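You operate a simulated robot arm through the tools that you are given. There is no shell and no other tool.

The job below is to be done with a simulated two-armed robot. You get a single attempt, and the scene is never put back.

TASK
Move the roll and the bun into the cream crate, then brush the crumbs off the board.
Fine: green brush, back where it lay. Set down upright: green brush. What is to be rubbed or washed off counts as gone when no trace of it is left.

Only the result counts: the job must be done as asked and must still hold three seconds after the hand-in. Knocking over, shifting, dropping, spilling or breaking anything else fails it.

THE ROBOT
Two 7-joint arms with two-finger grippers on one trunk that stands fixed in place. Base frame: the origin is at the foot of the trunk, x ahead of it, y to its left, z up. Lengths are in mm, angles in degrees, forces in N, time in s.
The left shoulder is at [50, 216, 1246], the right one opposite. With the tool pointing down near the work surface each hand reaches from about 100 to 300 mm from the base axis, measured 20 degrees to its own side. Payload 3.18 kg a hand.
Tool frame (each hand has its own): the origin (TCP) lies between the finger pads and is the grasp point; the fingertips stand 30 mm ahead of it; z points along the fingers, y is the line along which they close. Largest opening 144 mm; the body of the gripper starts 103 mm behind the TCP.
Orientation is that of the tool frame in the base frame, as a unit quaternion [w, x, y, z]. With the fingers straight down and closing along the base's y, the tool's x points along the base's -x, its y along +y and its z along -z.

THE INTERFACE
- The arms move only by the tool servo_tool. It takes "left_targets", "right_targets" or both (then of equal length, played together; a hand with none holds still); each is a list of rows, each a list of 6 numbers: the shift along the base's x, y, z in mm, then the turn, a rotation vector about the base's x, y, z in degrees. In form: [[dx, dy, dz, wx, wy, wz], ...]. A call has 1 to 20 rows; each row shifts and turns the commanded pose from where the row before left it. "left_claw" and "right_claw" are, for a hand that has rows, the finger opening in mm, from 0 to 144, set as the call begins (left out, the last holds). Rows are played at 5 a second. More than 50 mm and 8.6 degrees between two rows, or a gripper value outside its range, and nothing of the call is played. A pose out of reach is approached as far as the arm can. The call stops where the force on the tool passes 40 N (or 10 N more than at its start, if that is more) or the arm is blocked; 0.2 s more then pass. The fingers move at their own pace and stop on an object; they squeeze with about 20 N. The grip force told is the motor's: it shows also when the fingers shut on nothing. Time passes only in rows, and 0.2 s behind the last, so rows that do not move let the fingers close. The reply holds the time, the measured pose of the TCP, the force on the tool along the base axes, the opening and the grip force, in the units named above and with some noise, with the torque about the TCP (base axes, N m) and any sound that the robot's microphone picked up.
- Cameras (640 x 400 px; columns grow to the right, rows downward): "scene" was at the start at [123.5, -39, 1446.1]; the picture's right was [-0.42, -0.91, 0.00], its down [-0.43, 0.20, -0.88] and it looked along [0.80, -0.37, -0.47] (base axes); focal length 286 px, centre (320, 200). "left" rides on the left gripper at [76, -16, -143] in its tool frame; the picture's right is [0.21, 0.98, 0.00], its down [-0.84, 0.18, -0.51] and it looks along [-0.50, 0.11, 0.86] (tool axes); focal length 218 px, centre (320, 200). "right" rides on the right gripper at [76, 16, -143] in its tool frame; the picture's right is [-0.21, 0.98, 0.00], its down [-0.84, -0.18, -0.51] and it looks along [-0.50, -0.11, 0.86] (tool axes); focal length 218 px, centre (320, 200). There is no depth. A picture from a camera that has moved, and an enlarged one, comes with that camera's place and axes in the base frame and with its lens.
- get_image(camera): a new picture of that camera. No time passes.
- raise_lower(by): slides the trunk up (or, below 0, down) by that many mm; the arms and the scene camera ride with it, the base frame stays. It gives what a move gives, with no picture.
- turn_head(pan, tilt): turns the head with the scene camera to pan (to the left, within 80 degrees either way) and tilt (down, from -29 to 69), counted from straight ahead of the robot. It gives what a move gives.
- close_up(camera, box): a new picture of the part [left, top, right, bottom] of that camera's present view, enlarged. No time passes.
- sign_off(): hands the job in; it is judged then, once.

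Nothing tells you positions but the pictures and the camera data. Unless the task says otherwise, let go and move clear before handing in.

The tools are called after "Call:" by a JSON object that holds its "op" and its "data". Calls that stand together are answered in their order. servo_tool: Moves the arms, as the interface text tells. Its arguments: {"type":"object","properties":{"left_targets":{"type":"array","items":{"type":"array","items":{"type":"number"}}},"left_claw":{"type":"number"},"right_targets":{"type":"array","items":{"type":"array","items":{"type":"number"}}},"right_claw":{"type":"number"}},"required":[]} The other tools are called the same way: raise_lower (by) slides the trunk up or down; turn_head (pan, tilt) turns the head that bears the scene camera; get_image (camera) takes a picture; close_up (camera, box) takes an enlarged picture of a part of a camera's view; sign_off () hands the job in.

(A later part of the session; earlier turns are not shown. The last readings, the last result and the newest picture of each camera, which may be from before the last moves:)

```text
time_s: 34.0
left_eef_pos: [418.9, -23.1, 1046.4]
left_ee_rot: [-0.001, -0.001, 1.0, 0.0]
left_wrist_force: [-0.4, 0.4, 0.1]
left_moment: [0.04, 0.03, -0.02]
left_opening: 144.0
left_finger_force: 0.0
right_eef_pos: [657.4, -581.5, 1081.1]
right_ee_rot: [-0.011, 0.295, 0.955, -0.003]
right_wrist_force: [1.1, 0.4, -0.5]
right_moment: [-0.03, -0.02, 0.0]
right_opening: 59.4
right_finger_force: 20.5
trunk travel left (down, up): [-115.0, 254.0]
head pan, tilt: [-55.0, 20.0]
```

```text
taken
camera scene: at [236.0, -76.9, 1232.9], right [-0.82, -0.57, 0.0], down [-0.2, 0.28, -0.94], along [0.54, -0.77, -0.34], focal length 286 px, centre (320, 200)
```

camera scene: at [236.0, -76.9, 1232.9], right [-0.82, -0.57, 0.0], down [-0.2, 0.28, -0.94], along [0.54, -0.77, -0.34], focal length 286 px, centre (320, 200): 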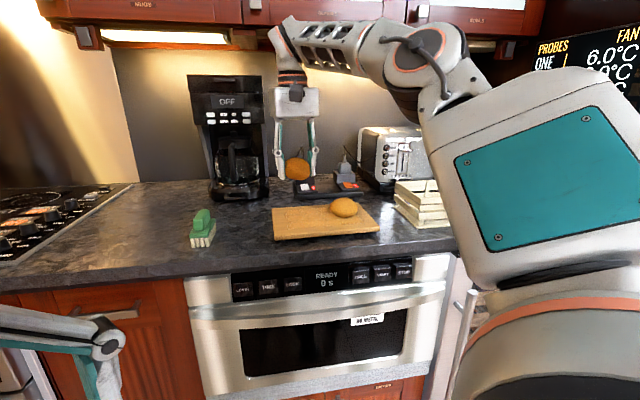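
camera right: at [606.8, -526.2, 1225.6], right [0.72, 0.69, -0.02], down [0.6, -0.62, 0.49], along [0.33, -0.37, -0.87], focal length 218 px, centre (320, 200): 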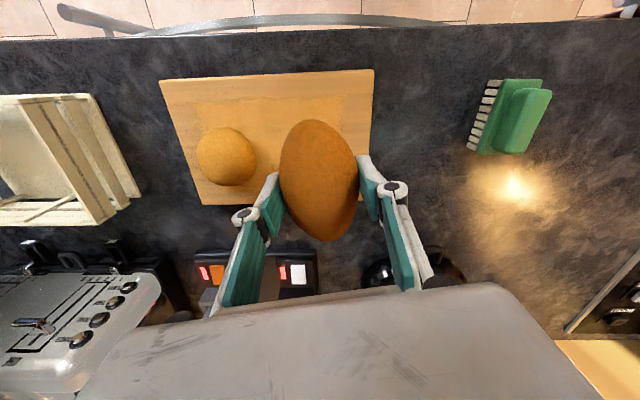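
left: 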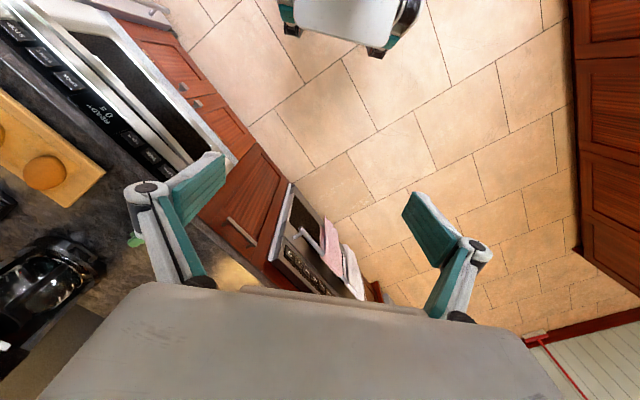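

Roll is held. Now carrying it toward the crate at z≈1085, stopping short to look.

Call:
{"op": "servo_tool", "data": {"right_targets": [[-27, -33, 2, 0, 0, -2], [-27, -33, 2, 0, 0, -2], [-27, -33, 2, 0, 0, -2], [-27, -33, 2, 0, 0, -2], [-27, -33, 2, 0, 0, -2], [-27, -33, 2, 0, 0, 0], [0, 0, 0, 0, 0, 0]]}}

Call:
{"op": "get_image", "data": {"camera": "right"}}

Call:
{"op": "get_image", "data": {"camera": "scene"}}

```text
time_s: 35.6
left_eef_pos: [418.2, -23.0, 1046.6]
left_ee_rot: [0.0, -0.001, 1.0, -0.001]
left_wrist_force: [-0.2, -0.3, 0.0]
left_moment: [-0.02, 0.01, 0.03]
left_opening: 143.6
left_finger_force: 0.0
right_eef_pos: [494.2, -780.5, 1094.0]
right_ee_rot: [-0.011, 0.378, 0.926, -0.002]
right_wrist_force: [0.2, 0.8, 0.0]
right_moment: [0.0, 0.0, 0.01]
right_opening: 59.6
right_finger_force: 19.4
trunk travel left (down, up): [-115.0, 254.0]
head pan, tilt: [-55.0, 20.0]
```

```text
taken
camera right: at [454.5, -716.6, 1239.2], right [0.83, 0.55, -0.02], down [0.49, -0.72, 0.5], along [0.26, -0.42, -0.87], focal length 218 px, centre (320, 200)
```

right: 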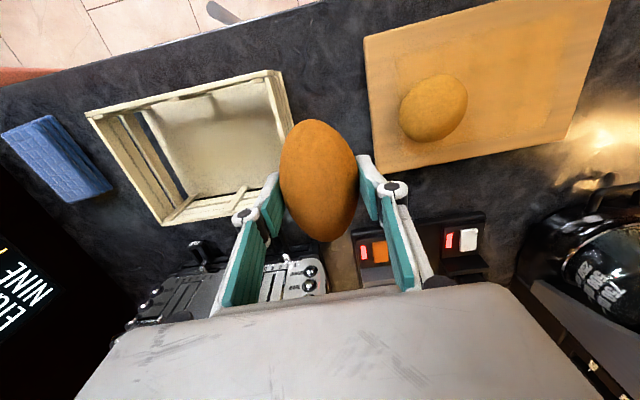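

```text
taken
camera scene: at [235.7, -76.7, 1233.0], right [-0.82, -0.57, 0.0], down [-0.2, 0.28, -0.94], along [0.54, -0.77, -0.34], focal length 286 px, centre (320, 200)
```

scene: 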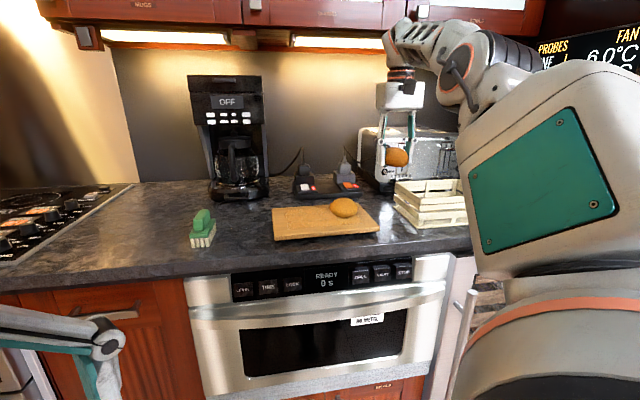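

Call:
{"op": "close_up", "data": {"camera": "right", "box": [70, 50, 310, 240]}}

Call:
{"op": "close_up", "data": {"camera": "scene", "box": [360, 130, 480, 250]}}

```text
2.11 times, centred on (190, 145) of right
camera zoom: at [454.5, -716.6, 1239.2], right [0.83, 0.55, -0.02], down [0.49, -0.72, 0.5], along [0.26, -0.42, -0.87], focal length 460 px, centre (594, 316)
```

zoom: 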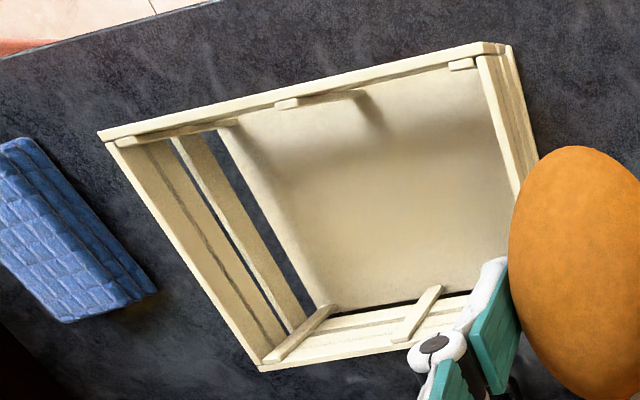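

```text
3.33 times, centred on (420, 190) of scene
camera zoom: at [235.7, -76.7, 1233.0], right [-0.82, -0.57, 0.0], down [-0.2, 0.28, -0.94], along [0.54, -0.77, -0.34], focal length 952 px, centre (-13, 233)
```

zoom: 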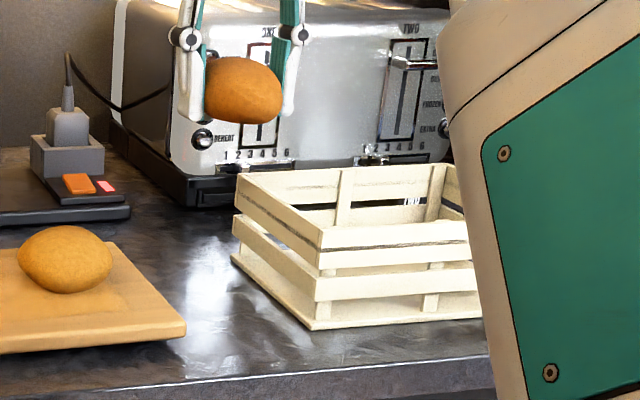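

Crate rim is at z≈996 with its centre near (387,-868), 201×147 mm outer, aligned with the fingers' closing line. I'll hover over its board-side half at (419,-836) to refine.

Call:
{"op": "servo_tool", "data": {"right_targets": [[-25, -18, 0, 0, 0, 0], [-25, -18, 0, 0, 0, 0], [-25, -19, 0, 0, 0, 0], [0, 0, 0, 0, 0, 0], [0, 0, 0, 0, 0, 0]]}}

Call:
{"op": "get_image", "data": {"camera": "right"}}

Call:
{"op": "close_up", "data": {"camera": "scene", "box": [360, 130, 480, 250]}}

```text
time_s: 36.8
left_eef_pos: [419.1, -22.5, 1045.1]
left_ee_rot: [0.0, -0.001, 1.0, -0.001]
left_wrist_force: [0.3, -0.1, 0.6]
left_moment: [0.01, -0.01, 0.03]
left_opening: 144.3
left_finger_force: 0.1
right_eef_pos: [418.6, -835.5, 1093.6]
right_ee_rot: [-0.01, 0.378, 0.926, -0.002]
right_wrist_force: [-0.1, 1.0, -0.4]
right_moment: [-0.01, -0.02, -0.02]
right_opening: 59.7
right_finger_force: 20.4
trunk travel left (down, up): [-115.0, 254.0]
head pan, tilt: [-55.0, 20.0]
```

```text
taken
camera right: at [379.5, -771.0, 1238.7], right [0.83, 0.55, -0.01], down [0.49, -0.72, 0.5], along [0.26, -0.42, -0.87], focal length 218 px, centre (320, 200)
```

right: 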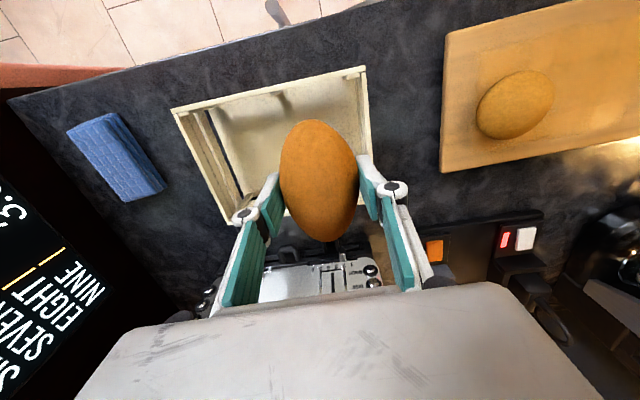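

```text
3.33 times, centred on (420, 190) of scene
camera zoom: at [235.5, -77.0, 1233.1], right [-0.82, -0.57, 0.0], down [-0.2, 0.28, -0.94], along [0.54, -0.77, -0.34], focal length 952 px, centre (-13, 233)
```

zoom: 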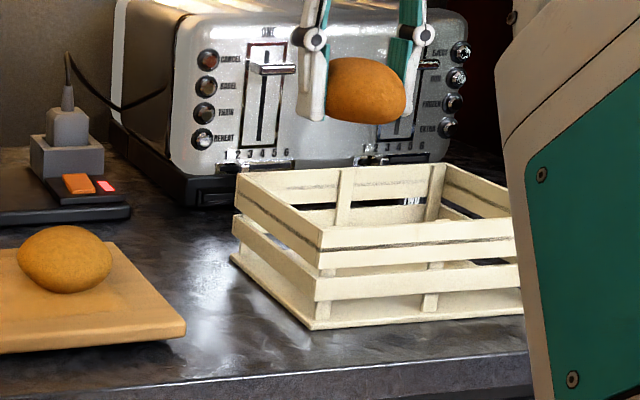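

Hand is well centred over the board-side half. Lowering into the crate.

Call:
{"op": "servo_tool", "data": {"right_targets": [[-1, -1, -30, 0, 0, 0], [-1, -1, -30, 0, 0, 0], [0, 0, -25, 0, 0, 0], [0, 0, -18, 0, 0, 0], [0, 0, -8, 0, 0, 0], [0, 0, 0, 0, 0, 0]]}}

Call:
{"op": "get_image", "data": {"camera": "right"}}

Call:
{"op": "close_up", "data": {"camera": "scene", "box": [360, 130, 480, 250]}}

```text
time_s: 38.2
left_eef_pos: [419.4, -24.3, 1045.7]
left_ee_rot: [0.001, -0.001, 1.0, -0.001]
left_wrist_force: [-0.2, 0.3, 0.1]
left_moment: [-0.01, 0.02, 0.01]
left_opening: 144.0
left_finger_force: 0.0
right_eef_pos: [416.9, -837.0, 984.1]
right_ee_rot: [-0.009, 0.378, 0.926, -0.003]
right_wrist_force: [1.3, 0.5, -1.8]
right_moment: [-0.02, 0.0, 0.02]
right_opening: 59.6
right_finger_force: 20.2
trunk travel left (down, up): [-115.0, 254.0]
head pan, tilt: [-55.0, 20.0]
```

```text
taken
camera right: at [377.5, -773.2, 1127.9], right [0.83, 0.55, -0.01], down [0.49, -0.72, 0.5], along [0.26, -0.42, -0.87], focal length 218 px, centre (320, 200)
```

right: 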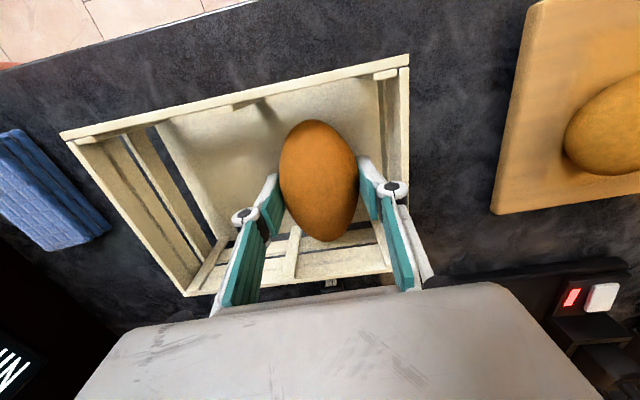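

```text
3.33 times, centred on (420, 190) of scene
camera zoom: at [235.5, -76.9, 1233.1], right [-0.82, -0.57, 0.0], down [-0.2, 0.28, -0.94], along [0.54, -0.77, -0.34], focal length 952 px, centre (-13, 233)
```

zoom: 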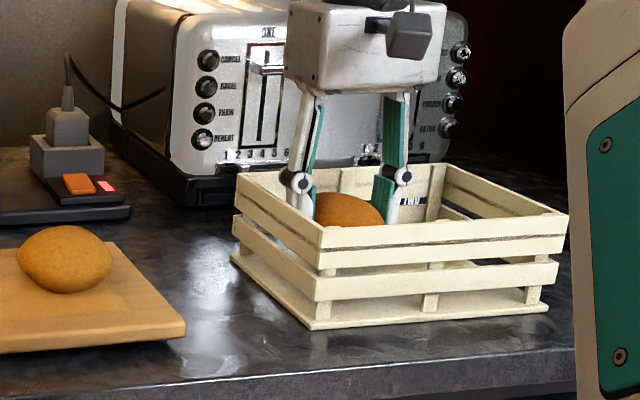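

Inside the rim with clearance. Lower a bit more and release with a small opening.

Call:
{"op": "servo_tool", "data": {"right_targets": [[0, 0, -5, 0, 0, 0], [0, 0, -4, 0, 0, 0], [0, 0, 0, 0, 0, 0]]}}

Call:
{"op": "servo_tool", "data": {"right_targets": [[0, 0, 0, 0, 0, 0], [0, 0, 0, 0, 0, 0], [0, 0, 0, 0, 0, 0]], "right_claw": 74}}

Call:
{"op": "get_image", "data": {"camera": "right"}}

Call:
{"op": "close_up", "data": {"camera": "scene", "box": [360, 130, 480, 250]}}

```text
time_s: 39.0
left_eef_pos: [417.5, -23.4, 1045.6]
left_ee_rot: [0.0, -0.001, 1.0, -0.001]
left_wrist_force: [1.7, -0.1, -0.7]
left_moment: [-0.01, 0.0, -0.01]
left_opening: 143.7
left_finger_force: 0.0
right_eef_pos: [418.5, -837.2, 974.3]
right_ee_rot: [-0.011, 0.378, 0.926, -0.002]
right_wrist_force: [0.4, 0.2, 0.1]
right_moment: [0.02, -0.02, 0.0]
right_opening: 59.4
right_finger_force: 20.0
trunk travel left (down, up): [-115.0, 254.0]
head pan, tilt: [-55.0, 20.0]
```

```text
time_s: 39.8
left_eef_pos: [418.6, -23.0, 1045.9]
left_ee_rot: [0.0, -0.001, 1.0, -0.001]
left_wrist_force: [0.6, -0.7, 0.1]
left_moment: [0.0, -0.03, 0.03]
left_opening: 144.1
left_finger_force: 0.0
right_eef_pos: [418.3, -836.3, 975.3]
right_ee_rot: [-0.01, 0.377, 0.926, -0.002]
right_wrist_force: [-0.3, -0.6, 0.5]
right_moment: [0.0, 0.01, -0.01]
right_opening: 73.7
right_finger_force: 0.2
trunk travel left (down, up): [-115.0, 254.0]
head pan, tilt: [-55.0, 20.0]
```

```text
taken
camera right: at [377.9, -773.2, 1119.3], right [0.83, 0.55, -0.01], down [0.49, -0.72, 0.5], along [0.26, -0.42, -0.87], focal length 218 px, centre (320, 200)
```

right: 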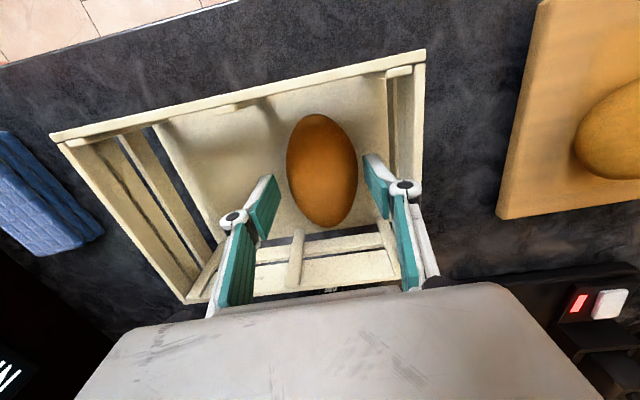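

```text
3.33 times, centred on (420, 190) of scene
camera zoom: at [235.5, -76.9, 1233.1], right [-0.82, -0.57, 0.0], down [-0.2, 0.28, -0.94], along [0.54, -0.77, -0.34], focal length 952 px, centre (-13, 233)
```

zoom: 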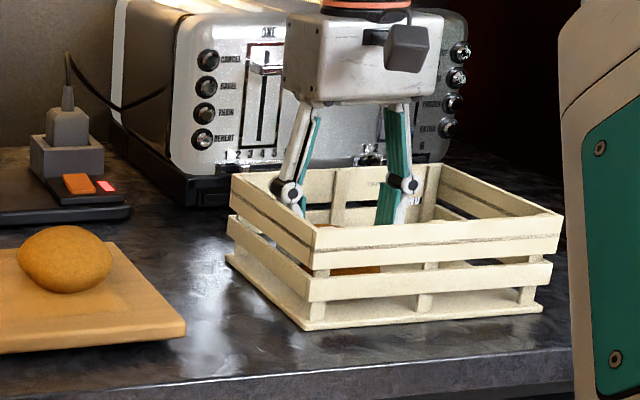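

The roll lies in the crate, but the opening finger nudged the crate wall by a few millimetres. I'll narrow the fingers slightly off the wall and lift straight out.

Call:
{"op": "servo_tool", "data": {"right_targets": [[0, 0, 0, 0, 0, 0], [0, 0, 0, 0, 0, 0]], "right_claw": 67}}

Call:
{"op": "servo_tool", "data": {"right_targets": [[0, 0, 8, 0, 0, 0], [0, 0, 20, 0, 0, 0], [0, 0, 30, 0, 0, 0], [0, 0, 30, 0, 0, 0], [0, 0, 25, 0, 0, 0], [0, 0, 0, 0, 0, 0]]}}

Call:
{"op": "get_image", "data": {"camera": "right"}}

Call:
{"op": "close_up", "data": {"camera": "scene", "box": [360, 130, 480, 250]}}

```text
time_s: 40.4
left_eef_pos: [419.3, -23.7, 1045.4]
left_ee_rot: [0.0, -0.001, 1.0, -0.001]
left_wrist_force: [1.1, 0.0, -0.7]
left_moment: [0.01, -0.03, 0.0]
left_opening: 144.0
left_finger_force: 0.1
right_eef_pos: [417.9, -836.3, 975.1]
right_ee_rot: [-0.011, 0.378, 0.926, -0.002]
right_wrist_force: [0.0, 0.0, -0.1]
right_moment: [0.02, 0.03, -0.02]
right_opening: 67.0
right_finger_force: 0.1
trunk travel left (down, up): [-115.0, 254.0]
head pan, tilt: [-55.0, 20.0]
```

```text
time_s: 41.8
left_eef_pos: [418.1, -23.3, 1045.1]
left_ee_rot: [0.0, -0.001, 1.0, -0.001]
left_wrist_force: [0.8, -0.8, -0.3]
left_moment: [0.0, -0.03, 0.02]
left_opening: 143.9
left_finger_force: 0.1
right_eef_pos: [418.6, -836.9, 1087.3]
right_ee_rot: [-0.01, 0.378, 0.926, -0.003]
right_wrist_force: [-0.2, -0.3, -0.8]
right_moment: [-0.01, -0.01, -0.01]
right_opening: 66.8
right_finger_force: 0.1
trunk travel left (down, up): [-115.0, 254.0]
head pan, tilt: [-55.0, 20.0]
```

```text
taken
camera right: at [378.5, -773.1, 1232.7], right [0.83, 0.55, -0.02], down [0.49, -0.72, 0.5], along [0.26, -0.42, -0.87], focal length 218 px, centre (320, 200)
```

right: 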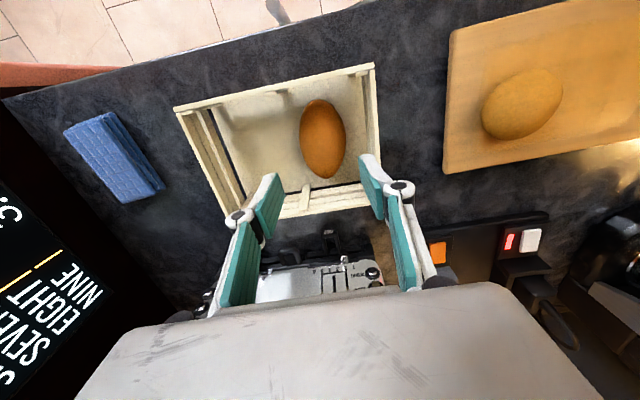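

```text
3.33 times, centred on (420, 190) of scene
camera zoom: at [235.5, -76.8, 1233.1], right [-0.82, -0.57, 0.0], down [-0.2, 0.28, -0.94], along [0.54, -0.77, -0.34], focal length 952 px, centre (-13, 233)
```

zoom: 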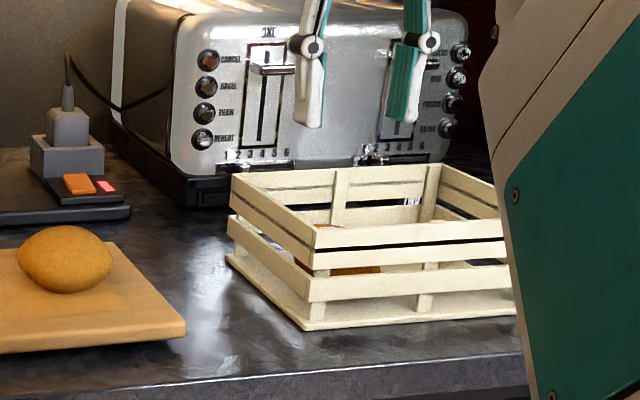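

The roll is in the crate. Now back over the bun, near (581,-678).

Call:
{"op": "servo_tool", "data": {"right_targets": [[32, 32, 5, 0, 0, 0], [32, 32, 0, 0, 0, 0], [32, 32, -10, 0, 0, 0], [33, 32, -20, 0, 0, 0], [33, 31, -20, 0, 0, 0], [0, 0, 0, 0, 0, 0]], "right_claw": 110}}

Call:
{"op": "get_image", "data": {"camera": "right"}}

Call:
{"op": "close_up", "data": {"camera": "scene", "box": [240, 130, 420, 260]}}

```text
refused: row 4 steps farther than a row can; nothing moved
```

```text
taken
camera right: at [378.5, -773.1, 1232.7], right [0.83, 0.55, -0.02], down [0.49, -0.72, 0.5], along [0.26, -0.42, -0.87], focal length 218 px, centre (320, 200)
```

right: 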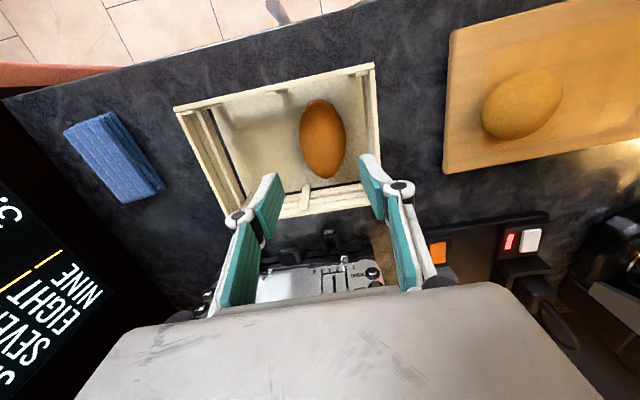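

```text
3.08 times, centred on (330, 195) of scene
camera zoom: at [235.5, -76.8, 1233.1], right [-0.82, -0.57, 0.0], down [-0.2, 0.28, -0.94], along [0.54, -0.77, -0.34], focal length 879 px, centre (289, 215)
```

zoom: 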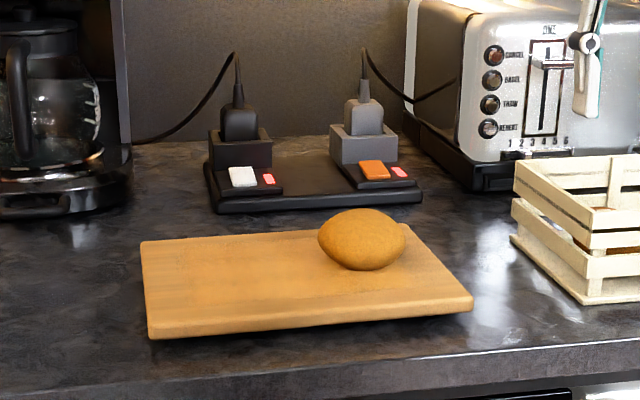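

One row was too long; I'll replay it with smaller steps.

Call:
{"op": "servo_tool", "data": {"right_targets": [[27, 27, 5, 0, 0, 0], [27, 27, 0, 0, 0, 0], [27, 27, -10, 0, 0, 0], [27, 26, -15, 0, 0, 0], [27, 26, -15, 0, 0, 0], [27, 26, -15, 0, 0, 0], [0, 0, 0, 0, 0, 0]], "right_claw": 110}}

Call:
{"op": "get_image", "data": {"camera": "right"}}

Call:
{"op": "close_up", "data": {"camera": "scene", "box": [240, 130, 420, 260]}}

```text
time_s: 43.4
left_eef_pos: [418.3, -23.2, 1046.7]
left_ee_rot: [0.0, -0.001, 1.0, -0.001]
left_wrist_force: [-0.4, 0.4, -1.0]
left_moment: [-0.01, 0.0, 0.0]
left_opening: 143.9
left_finger_force: 0.0
right_eef_pos: [581.0, -676.0, 1039.6]
right_ee_rot: [-0.009, 0.378, 0.926, -0.002]
right_wrist_force: [-0.4, -0.4, 0.8]
right_moment: [-0.04, -0.03, 0.0]
right_opening: 109.9
right_finger_force: 0.1
trunk travel left (down, up): [-115.0, 254.0]
head pan, tilt: [-55.0, 20.0]
```

```text
taken
camera right: at [540.0, -612.5, 1183.1], right [0.83, 0.55, -0.01], down [0.49, -0.72, 0.5], along [0.26, -0.42, -0.87], focal length 218 px, centre (320, 200)
```

right: 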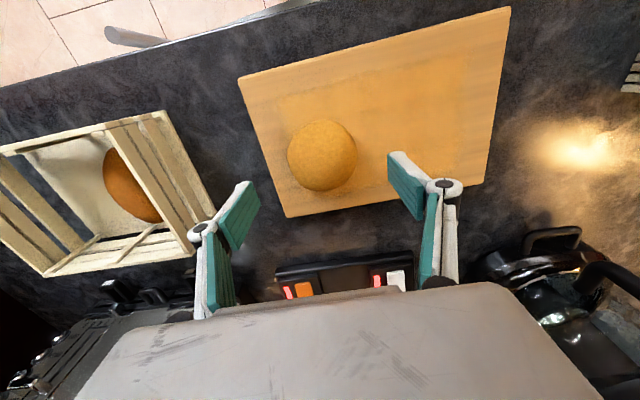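

```text
3.08 times, centred on (330, 195) of scene
camera zoom: at [235.0, -76.7, 1233.4], right [-0.82, -0.57, 0.0], down [-0.2, 0.28, -0.94], along [0.54, -0.77, -0.34], focal length 879 px, centre (289, 215)
```

zoom: 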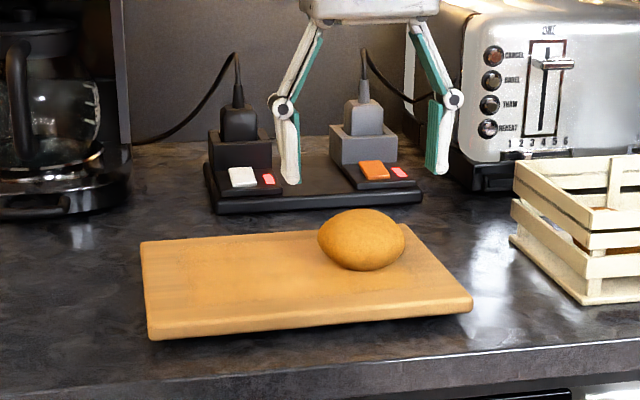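

Bun is right beneath the TCP. Descending to z≈974 and closing.

Call:
{"op": "servo_tool", "data": {"right_targets": [[-1, 0, -20, 0, 0, 0], [-1, 0, -20, 0, 0, 0], [0, 0, -15, 0, 0, 0], [0, 0, -10, 0, 0, 0], [0, 0, 0, 0, 0, 0]], "right_claw": 104}}

Call:
{"op": "servo_tool", "data": {"right_targets": [[0, 0, 0, 0, 0, 0], [0, 0, 0, 0, 0, 0], [0, 0, 0, 0, 0, 0], [0, 0, 0, 0, 0, 0]], "right_claw": 40}}

Call:
{"op": "get_image", "data": {"camera": "right"}}

Call:
{"op": "close_up", "data": {"camera": "scene", "box": [240, 130, 420, 260]}}

```text
time_s: 44.6
left_eef_pos: [420.0, -23.8, 1045.7]
left_ee_rot: [0.0, 0.0, 1.0, -0.001]
left_wrist_force: [-0.6, 0.4, 0.3]
left_moment: [-0.04, 0.0, 0.01]
left_opening: 144.0
left_finger_force: 0.1
right_eef_pos: [578.3, -678.9, 972.8]
right_ee_rot: [-0.01, 0.378, 0.926, -0.003]
right_wrist_force: [-0.4, 0.1, 0.2]
right_moment: [0.04, 0.02, 0.0]
right_opening: 104.1
right_finger_force: 0.1
trunk travel left (down, up): [-115.0, 254.0]
head pan, tilt: [-55.0, 20.0]
```

```text
time_s: 45.6
left_eef_pos: [418.1, -23.3, 1046.2]
left_ee_rot: [-0.001, -0.001, 1.0, -0.001]
left_wrist_force: [-0.3, 0.0, -0.2]
left_moment: [-0.02, -0.01, -0.02]
left_opening: 144.1
left_finger_force: 0.0
right_eef_pos: [577.7, -678.1, 972.3]
right_ee_rot: [-0.01, 0.378, 0.926, -0.003]
right_wrist_force: [0.5, 0.2, 0.3]
right_moment: [-0.03, 0.0, 0.0]
right_opening: 72.5
right_finger_force: 19.8
trunk travel left (down, up): [-115.0, 254.0]
head pan, tilt: [-55.0, 20.0]
```

```text
taken
camera right: at [538.2, -614.0, 1117.0], right [0.83, 0.55, -0.01], down [0.49, -0.72, 0.5], along [0.26, -0.42, -0.87], focal length 218 px, centre (320, 200)
```

right: 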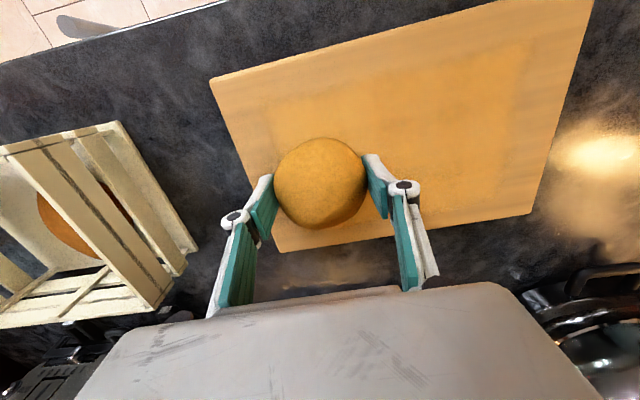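

```text
3.08 times, centred on (330, 195) of scene
camera zoom: at [235.6, -76.8, 1233.1], right [-0.82, -0.57, 0.0], down [-0.2, 0.28, -0.94], along [0.54, -0.77, -0.34], focal length 879 px, centre (289, 215)
```

zoom: 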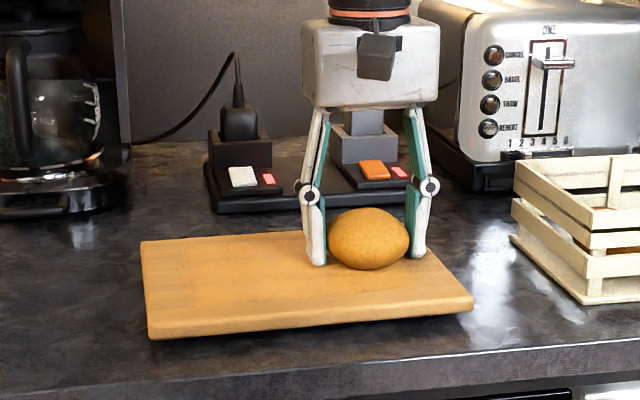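

Bun gripped (72.5 mm). There isn't room beside the roll with this finger direction, so I'll lift and turn the hand 90° on the way, so that the fingers close along the crate's short side.

Call:
{"op": "servo_tool", "data": {"right_targets": [[0, 0, 10, 0, 0, 0], [0, 0, 25, 0, 0, 0], [0, 0, 40, 0, 0, 0], [0, 0, 40, 0, 0, 0], [-15, -15, 0, 0, 0, 8], [-15, -15, 0, 0, 0, 8], [-15, -15, 0, 0, 0, 8], [-15, -15, 0, 0, 0, 8], [-15, -15, 0, 0, 0, 8], [-15, -15, 0, 0, 0, 8], [0, 0, 0, 0, 0, 0]]}}

Call:
{"op": "get_image", "data": {"camera": "scene"}}

Call:
{"op": "get_image", "data": {"camera": "right"}}

```text
time_s: 48.0
left_eef_pos: [417.6, -22.6, 1046.4]
left_ee_rot: [0.0, -0.001, 1.0, -0.001]
left_wrist_force: [-0.4, -0.4, 0.2]
left_moment: [0.0, -0.01, 0.0]
left_opening: 144.1
left_finger_force: 0.0
right_eef_pos: [488.3, -767.3, 1087.7]
right_ee_rot: [-0.008, -0.033, 0.999, -0.006]
right_wrist_force: [0.2, 0.0, -1.3]
right_moment: [0.0, -0.02, 0.02]
right_opening: 72.4
right_finger_force: 20.0
trunk travel left (down, up): [-115.0, 254.0]
head pan, tilt: [-55.0, 20.0]
```

```text
taken
camera scene: at [235.8, -76.8, 1233.0], right [-0.82, -0.57, 0.0], down [-0.2, 0.28, -0.94], along [0.54, -0.77, -0.34], focal length 286 px, centre (320, 200)
```

scene: 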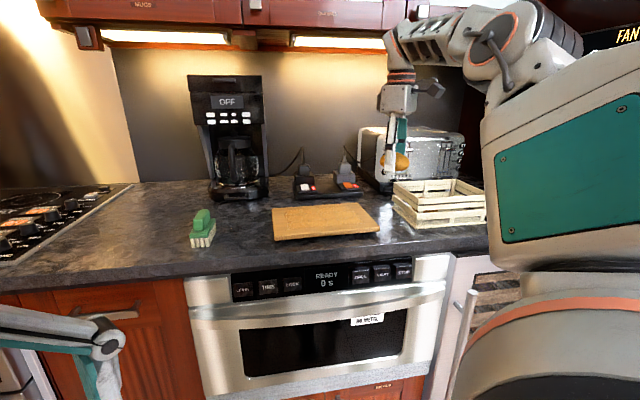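

```text
taken
camera right: at [413.6, -755.1, 1232.2], right [0.14, 0.99, -0.01], down [0.86, -0.12, 0.5], along [0.49, -0.08, -0.87], focal length 218 px, centre (320, 200)
```

right: 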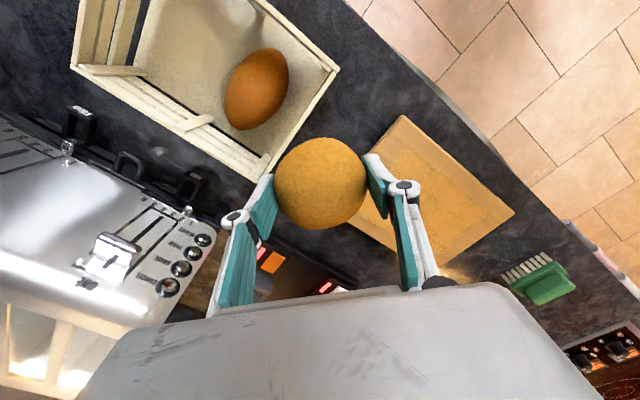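

Call:
{"op": "servo_tool", "data": {"right_targets": [[-18, -17, 2, 0, 0, 6], [-18, -17, 2, 0, 0, 6], [-18, -17, 2, 0, 0, 6], [-18, -17, 2, 0, 0, 6], [-18, -17, 2, 0, 0, 6], [-18, -17, 2, 0, 0, 6], [-18, -17, 2, 0, 0, 5.5], [0, 0, 0, 0, 0, 0]]}}

Call:
{"op": "get_image", "data": {"camera": "scene"}}

Call:
{"op": "get_image", "data": {"camera": "right"}}

```text
time_s: 49.8
left_eef_pos: [417.7, -23.3, 1046.5]
left_ee_rot: [0.0, 0.0, 1.0, -0.001]
left_wrist_force: [-0.1, 0.6, -0.2]
left_moment: [0.0, 0.02, -0.02]
left_opening: 143.9
left_finger_force: 0.1
right_eef_pos: [386.7, -862.6, 1097.6]
right_ee_rot: [-0.009, -0.354, 0.935, -0.002]
right_wrist_force: [-0.1, -0.4, -1.1]
right_moment: [-0.01, 0.0, -0.01]
right_opening: 72.7
right_finger_force: 19.9
right hand out of reach, approached as far as the arm can: row 7
trunk travel left (down, up): [-115.0, 254.0]
head pan, tilt: [-55.0, 20.0]
```

```text
taken
camera scene: at [235.4, -77.5, 1233.1], right [-0.82, -0.57, 0.0], down [-0.2, 0.28, -0.94], along [0.54, -0.77, -0.34], focal length 286 px, centre (320, 200)
```

scene: 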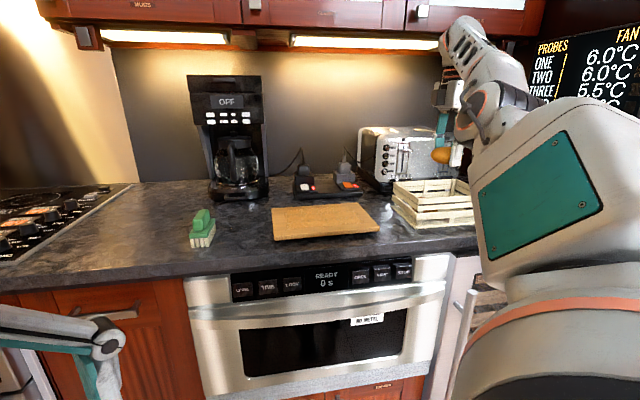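

```text
taken
camera right: at [322.7, -900.7, 1242.5], right [-0.49, 0.87, 0.0], down [0.76, 0.43, 0.49], along [0.43, 0.24, -0.87], focal length 218 px, centre (320, 200)
```

right: 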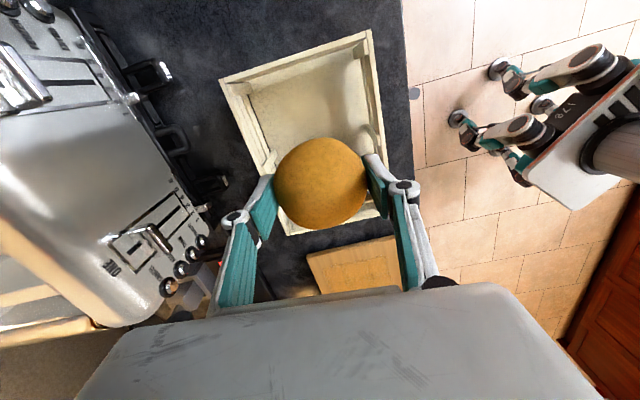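

At yaw 41° now. I'll try sliding toward the far half of the crate without more turning.

Call:
{"op": "servo_tool", "data": {"right_targets": [[-7, -8, 0, 0, 0, 0], [-7, -8, 0, 0, 0, 0], [-7, -8, 0, 0, 0, 0], [-6, -7, 0, 0, 0, 0], [0, 0, 0, 0, 0, 0]]}}

Call:
{"op": "get_image", "data": {"camera": "right"}}

```text
time_s: 51.0
left_eef_pos: [418.6, -22.3, 1046.4]
left_ee_rot: [0.0, -0.001, 1.0, -0.001]
left_wrist_force: [-0.5, 0.5, -0.2]
left_moment: [0.03, 0.0, 0.01]
left_opening: 143.9
left_finger_force: 0.0
right_eef_pos: [388.3, -863.2, 1097.6]
right_ee_rot: [-0.01, -0.354, 0.935, -0.002]
right_wrist_force: [0.8, 0.3, -0.5]
right_moment: [0.01, -0.02, -0.02]
right_opening: 72.5
right_finger_force: 20.4
right hand out of reach, approached as far as the arm can: row 1, 2, 3, 4
trunk travel left (down, up): [-115.0, 254.0]
head pan, tilt: [-55.0, 20.0]
```

```text
taken
camera right: at [323.1, -900.0, 1243.0], right [-0.49, 0.87, 0.0], down [0.76, 0.43, 0.49], along [0.43, 0.24, -0.87], focal length 218 px, centre (320, 200)
```

right: 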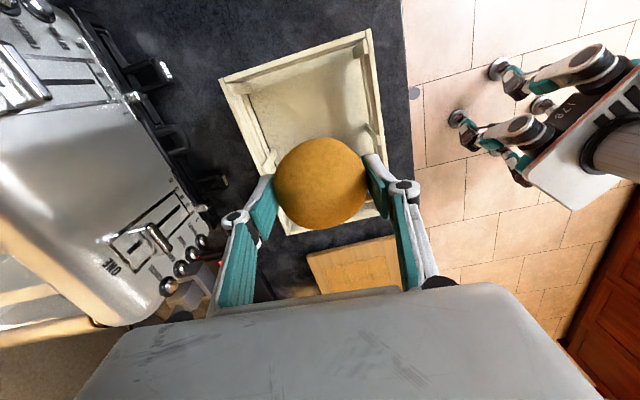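

Reach is short by this yaw. A yaw of ~20° still fits the space, so I'll turn back 20° and move to the far half.

Call:
{"op": "servo_tool", "data": {"right_targets": [[0, 0, 0, 0, 0, -7], [0, 0, 0, 0, 0, -7], [0, 0, 0, 0, 0, -7], [-8, -8, 0, 0, 0, 0], [-8, -8, 0, 0, 0, 0], [-7, -8, 0, 0, 0, 0], [-7, -7, 0, 0, 0, 0], [0, 0, 0, 0, 0, 0]]}}

Call:
{"op": "get_image", "data": {"camera": "right"}}

Call:
{"op": "close_up", "data": {"camera": "scene", "box": [360, 130, 480, 250]}}

```text
time_s: 52.8
left_eef_pos: [418.4, -23.2, 1046.5]
left_ee_rot: [0.0, -0.001, 1.0, -0.001]
left_wrist_force: [-0.4, -0.3, -0.5]
left_moment: [-0.03, 0.01, -0.01]
left_opening: 144.1
left_finger_force: 0.0
right_eef_pos: [400.7, -857.7, 1099.3]
right_ee_rot: [-0.008, -0.179, 0.984, -0.006]
right_wrist_force: [-0.2, -0.5, -0.8]
right_moment: [0.01, 0.01, 0.0]
right_opening: 72.7
right_finger_force: 20.3
right hand out of reach, approached as far as the arm can: row 3, 4, 5, 6, 7
trunk travel left (down, up): [-115.0, 254.0]
head pan, tilt: [-55.0, 20.0]
```

```text
taken
camera right: at [325.7, -868.0, 1243.2], right [-0.15, 0.99, -0.01], down [0.86, 0.14, 0.49], along [0.49, 0.06, -0.87], focal length 218 px, centre (320, 200)
```

right: 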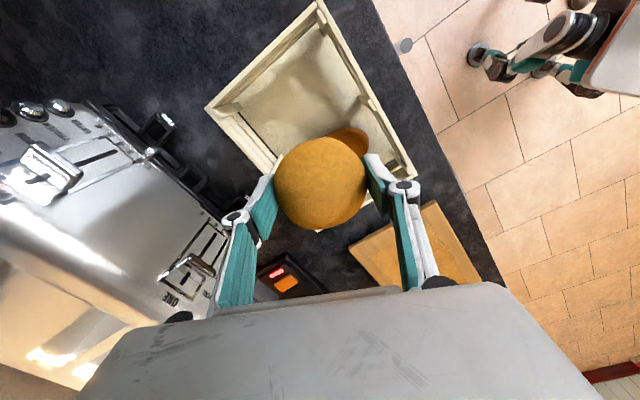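

```text
3.33 times, centred on (420, 190) of scene
camera zoom: at [235.6, -76.8, 1233.1], right [-0.82, -0.57, 0.0], down [-0.2, 0.28, -0.94], along [0.54, -0.77, -0.34], focal length 952 px, centre (-13, 233)
```

zoom: 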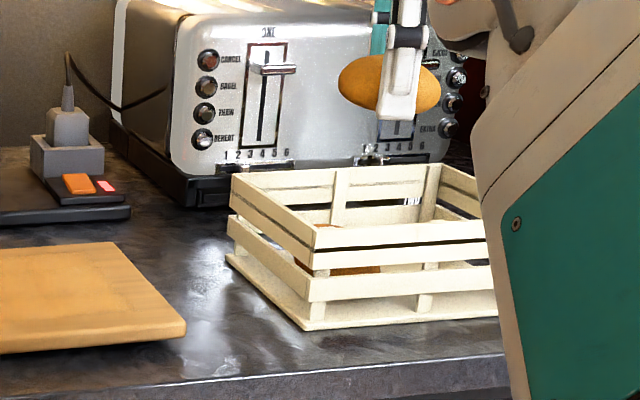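

Likely the arm is at full stretch because the wrist is high above the shoulder. I'll go a bit lower (still above the rim) and try again.

Call:
{"op": "servo_tool", "data": {"right_targets": [[0, 0, -20, 0, 0, 0], [0, 0, -20, 0, 0, 0], [-8, -7, 0, 0, 0, 0], [-8, -7, 0, 0, 0, 0], [-8, -7, 0, 0, 0, 0], [-8, -7, 0, 0, 0, 0], [0, 0, 0, 0, 0, 0]]}}

```text
time_s: 54.4
left_eef_pos: [419.2, -23.6, 1047.4]
left_ee_rot: [0.001, -0.001, 1.0, -0.001]
left_wrist_force: [-0.5, 0.0, -0.3]
left_moment: [0.03, -0.01, 0.0]
left_opening: 143.9
left_finger_force: 0.0
right_eef_pos: [369.2, -886.1, 1058.0]
right_ee_rot: [-0.01, -0.179, 0.984, 0.0]
right_wrist_force: [0.4, 0.2, -0.7]
right_moment: [0.02, -0.02, 0.03]
right_opening: 72.6
right_finger_force: 20.4
trunk travel left (down, up): [-115.0, 254.0]
head pan, tilt: [-55.0, 20.0]
```

That worked. A bit further, then check alignment.

Call:
{"op": "servo_tool", "data": {"right_targets": [[-4, -4, 0, 0, 0, 0], [-4, -4, 0, 0, 0, 0], [0, 0, 0, 0, 0, 0]]}}

Call:
{"op": "get_image", "data": {"camera": "right"}}

Call:
{"op": "close_up", "data": {"camera": "scene", "box": [360, 130, 480, 250]}}

```text
time_s: 55.2
left_eef_pos: [419.0, -22.4, 1045.8]
left_ee_rot: [0.001, -0.001, 1.0, -0.002]
left_wrist_force: [0.2, -0.6, 0.3]
left_moment: [-0.04, 0.01, 0.0]
left_opening: 143.9
left_finger_force: 0.1
right_eef_pos: [364.9, -890.6, 1058.4]
right_ee_rot: [-0.01, -0.178, 0.984, 0.001]
right_wrist_force: [0.2, -0.4, -0.6]
right_moment: [0.0, -0.01, 0.03]
right_opening: 72.5
right_finger_force: 19.8
right hand out of reach, approached as far as the arm can: row 2
trunk travel left (down, up): [-115.0, 254.0]
head pan, tilt: [-55.0, 20.0]
```

```text
taken
camera right: at [290.3, -901.8, 1203.6], right [-0.15, 0.99, 0.0], down [0.86, 0.13, 0.49], along [0.48, 0.07, -0.87], focal length 218 px, centre (320, 200)
```

right: 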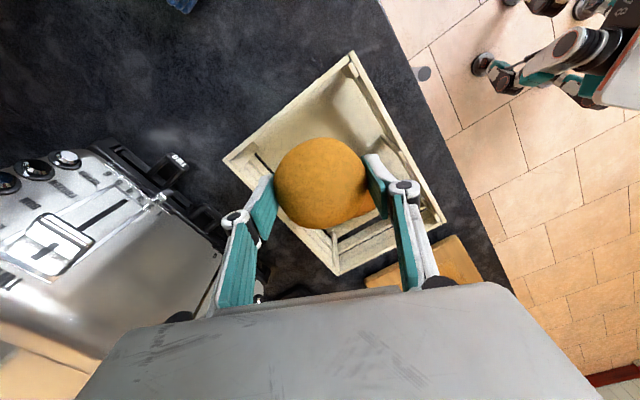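

```text
3.33 times, centred on (420, 190) of scene
camera zoom: at [235.7, -77.0, 1233.0], right [-0.82, -0.57, 0.0], down [-0.2, 0.28, -0.94], along [0.54, -0.77, -0.34], focal length 952 px, centre (-13, 233)
```

zoom: 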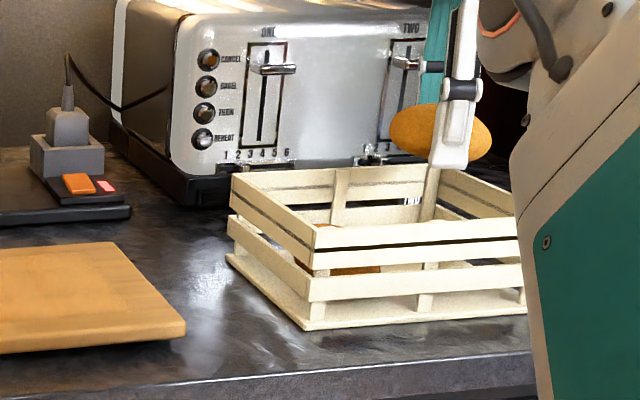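

Crate centre refined to (392,-862); the bun is centred across the crate's short side in the far half. Lowering it in.

Call:
{"op": "servo_tool", "data": {"right_targets": [[0, 0, -20, 0, 0, 0], [0, 0, -20, 0, 0, 0], [0, 0, -20, 0, 0, 0], [0, 0, -14, 0, 0, 0], [0, 0, 0, 0, 0, 0]]}}

Call:
{"op": "get_image", "data": {"camera": "right"}}

Call:
{"op": "close_up", "data": {"camera": "scene", "box": [360, 130, 480, 250]}}

```text
time_s: 56.4
left_eef_pos: [419.1, -23.2, 1045.9]
left_ee_rot: [0.0, -0.001, 1.0, -0.001]
left_wrist_force: [-0.2, 0.7, -0.3]
left_moment: [0.0, 0.0, -0.01]
left_opening: 144.2
left_finger_force: 0.2
right_eef_pos: [365.0, -891.1, 983.5]
right_ee_rot: [-0.01, -0.177, 0.984, 0.0]
right_wrist_force: [-0.3, 0.3, -1.0]
right_moment: [0.01, 0.01, 0.02]
right_opening: 72.6
right_finger_force: 19.7
trunk travel left (down, up): [-115.0, 254.0]
head pan, tilt: [-55.0, 20.0]
```

```text
taken
camera right: at [290.0, -901.4, 1129.9], right [-0.15, 0.99, 0.0], down [0.86, 0.13, 0.49], along [0.49, 0.07, -0.87], focal length 218 px, centre (320, 200)
```

right: 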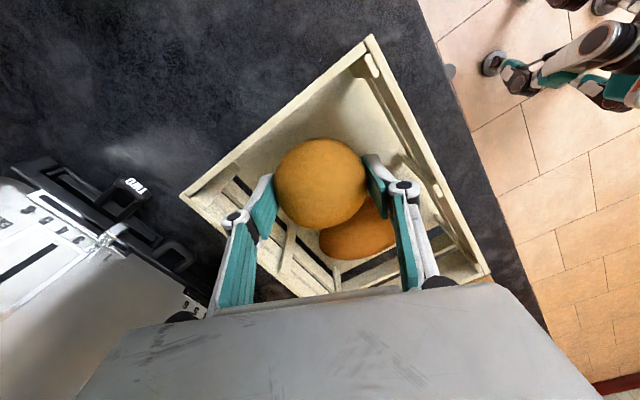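

```text
3.33 times, centred on (420, 190) of scene
camera zoom: at [235.5, -76.8, 1233.1], right [-0.82, -0.57, 0.0], down [-0.2, 0.28, -0.94], along [0.54, -0.77, -0.34], focal length 952 px, centre (-13, 233)
```

zoom: 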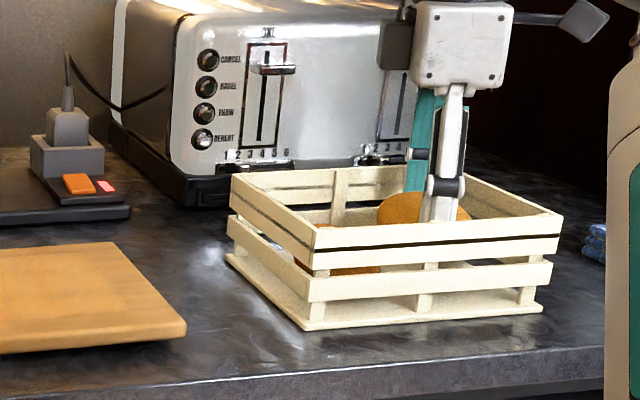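

Good clearance all round. Lowering the last bit and releasing gently.

Call:
{"op": "servo_tool", "data": {"right_targets": [[0, 0, -6, 0, 0, 0], [0, 0, -5, 0, 0, 0], [0, 0, -3, 0, 0, 0], [0, 0, 0, 0, 0, 0]]}}

Call:
{"op": "servo_tool", "data": {"right_targets": [[0, 0, 0, 0, 0, 0], [0, 0, 0, 0, 0, 0]], "right_claw": 80}}

Call:
{"op": "servo_tool", "data": {"right_targets": [[0, 0, 10, 0, 0, 0], [0, 0, 25, 0, 0, 0], [0, 0, 30, 0, 0, 0], [0, 0, 30, 0, 0, 0], [0, 0, 0, 0, 0, 0]]}}

Call:
{"op": "get_image", "data": {"camera": "right"}}

Call:
{"op": "close_up", "data": {"camera": "scene", "box": [360, 130, 480, 250]}}

```text
time_s: 57.4
left_eef_pos: [418.7, -22.7, 1046.2]
left_ee_rot: [0.0, -0.001, 1.0, -0.001]
left_wrist_force: [0.1, -0.7, -0.9]
left_moment: [-0.03, -0.01, 0.02]
left_opening: 144.1
left_finger_force: 0.0
right_eef_pos: [364.3, -890.2, 971.0]
right_ee_rot: [-0.009, -0.178, 0.984, 0.0]
right_wrist_force: [-0.8, 0.1, -0.9]
right_moment: [0.02, -0.01, 0.0]
right_opening: 72.6
right_finger_force: 19.5
trunk travel left (down, up): [-115.0, 254.0]
head pan, tilt: [-55.0, 20.0]
```

```text
time_s: 58.0
left_eef_pos: [419.0, -22.8, 1045.0]
left_ee_rot: [0.0, -0.001, 1.0, -0.002]
left_wrist_force: [0.3, -0.3, 0.4]
left_moment: [0.0, -0.03, -0.01]
left_opening: 143.9
left_finger_force: 0.0
right_eef_pos: [364.9, -889.7, 970.0]
right_ee_rot: [-0.01, -0.177, 0.984, 0.0]
right_wrist_force: [0.7, -0.3, -0.2]
right_moment: [-0.02, 0.0, 0.0]
right_opening: 80.0
right_finger_force: 0.1
trunk travel left (down, up): [-115.0, 254.0]
head pan, tilt: [-55.0, 20.0]
```

```text
time_s: 59.2
left_eef_pos: [417.5, -21.5, 1046.9]
left_ee_rot: [0.0, -0.001, 1.0, -0.001]
left_wrist_force: [-0.5, 0.3, -0.4]
left_moment: [-0.02, -0.04, 0.03]
left_opening: 144.0
left_finger_force: 0.0
right_eef_pos: [365.2, -887.1, 1068.1]
right_ee_rot: [-0.008, -0.179, 0.984, -0.003]
right_wrist_force: [-0.3, 0.5, -0.6]
right_moment: [-0.04, -0.04, -0.01]
right_opening: 80.1
right_finger_force: 0.0
trunk travel left (down, up): [-115.0, 254.0]
head pan, tilt: [-55.0, 20.0]
```

```text
taken
camera right: at [290.7, -897.7, 1212.3], right [-0.15, 0.99, -0.01], down [0.86, 0.13, 0.49], along [0.49, 0.07, -0.87], focal length 218 px, centre (320, 200)
```

right: 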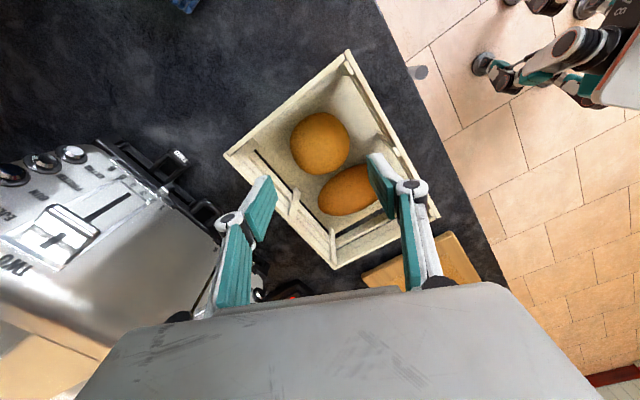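

```text
3.33 times, centred on (420, 190) of scene
camera zoom: at [234.7, -75.8, 1233.5], right [-0.82, -0.57, 0.0], down [-0.2, 0.28, -0.94], along [0.54, -0.77, -0.34], focal length 952 px, centre (-13, 233)
```

zoom: 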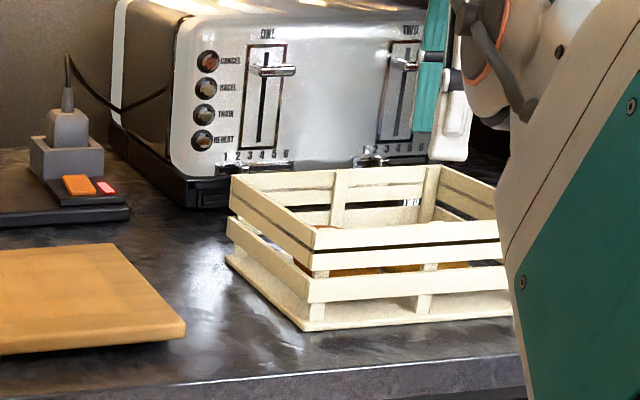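

Both breads are in the crate and the crate didn't move this time. Now I'll back away and test whether the hand can yaw far the other way (to +135°), which is the same finger line the brush handle needs.

Call:
{"op": "servo_tool", "data": {"right_targets": [[10, 15, 20, 0, 0, 0], [28, 35, 5, 0, 0, 0], [28, 35, 5, 0, 0, 0], [28, 35, 0, 0, 0, 7], [28, 35, 0, 0, 0, 7], [28, 35, 0, 0, 0, 7], [28, 30, 0, 0, 0, 7], [0, 0, 0, 0, 0, 7], [0, 0, 0, 0, 0, 7], [0, 0, 0, 0, 0, 7], [0, 0, 0, 0, 0, 0]]}}

Call:
{"op": "get_image", "data": {"camera": "scene"}}

Call:
{"op": "get_image", "data": {"camera": "right"}}

```text
time_s: 61.6
left_eef_pos: [417.8, -24.0, 1045.2]
left_ee_rot: [0.0, 0.0, 1.0, 0.0]
left_wrist_force: [-0.4, -0.1, 0.2]
left_moment: [0.0, -0.01, -0.01]
left_opening: 143.9
left_finger_force: 0.0
right_eef_pos: [563.5, -732.2, 1114.3]
right_ee_rot: [-0.01, -0.57, 0.821, -0.004]
right_wrist_force: [-1.1, 0.1, 0.0]
right_moment: [0.02, -0.01, -0.02]
right_opening: 80.2
right_finger_force: 0.0
right hand out of reach, approached as far as the arm can: row 2, 3, 4, 5, 6, 7
trunk travel left (down, up): [-115.0, 254.0]
head pan, tilt: [-55.0, 20.0]
```

```text
taken
camera scene: at [235.6, -76.9, 1233.1], right [-0.82, -0.57, 0.0], down [-0.2, 0.28, -0.94], along [0.54, -0.77, -0.34], focal length 286 px, centre (320, 200)
```

scene: 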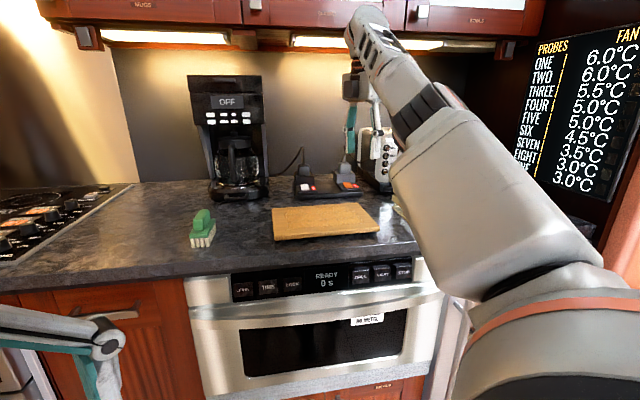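

```text
taken
camera right: at [524.4, -796.3, 1260.8], right [-0.84, 0.54, 0.0], down [0.47, 0.73, 0.49], along [0.26, 0.41, -0.87], focal length 218 px, centre (320, 200)
```

right: 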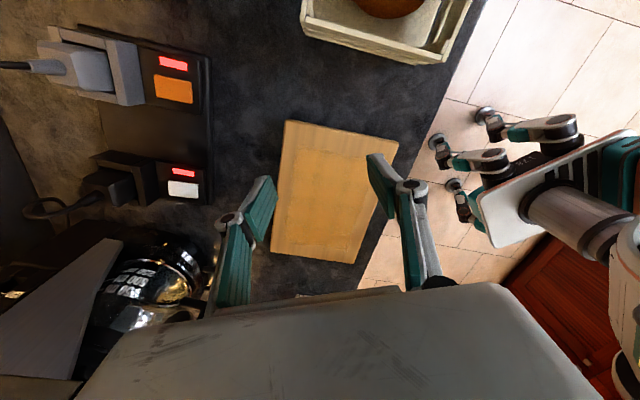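

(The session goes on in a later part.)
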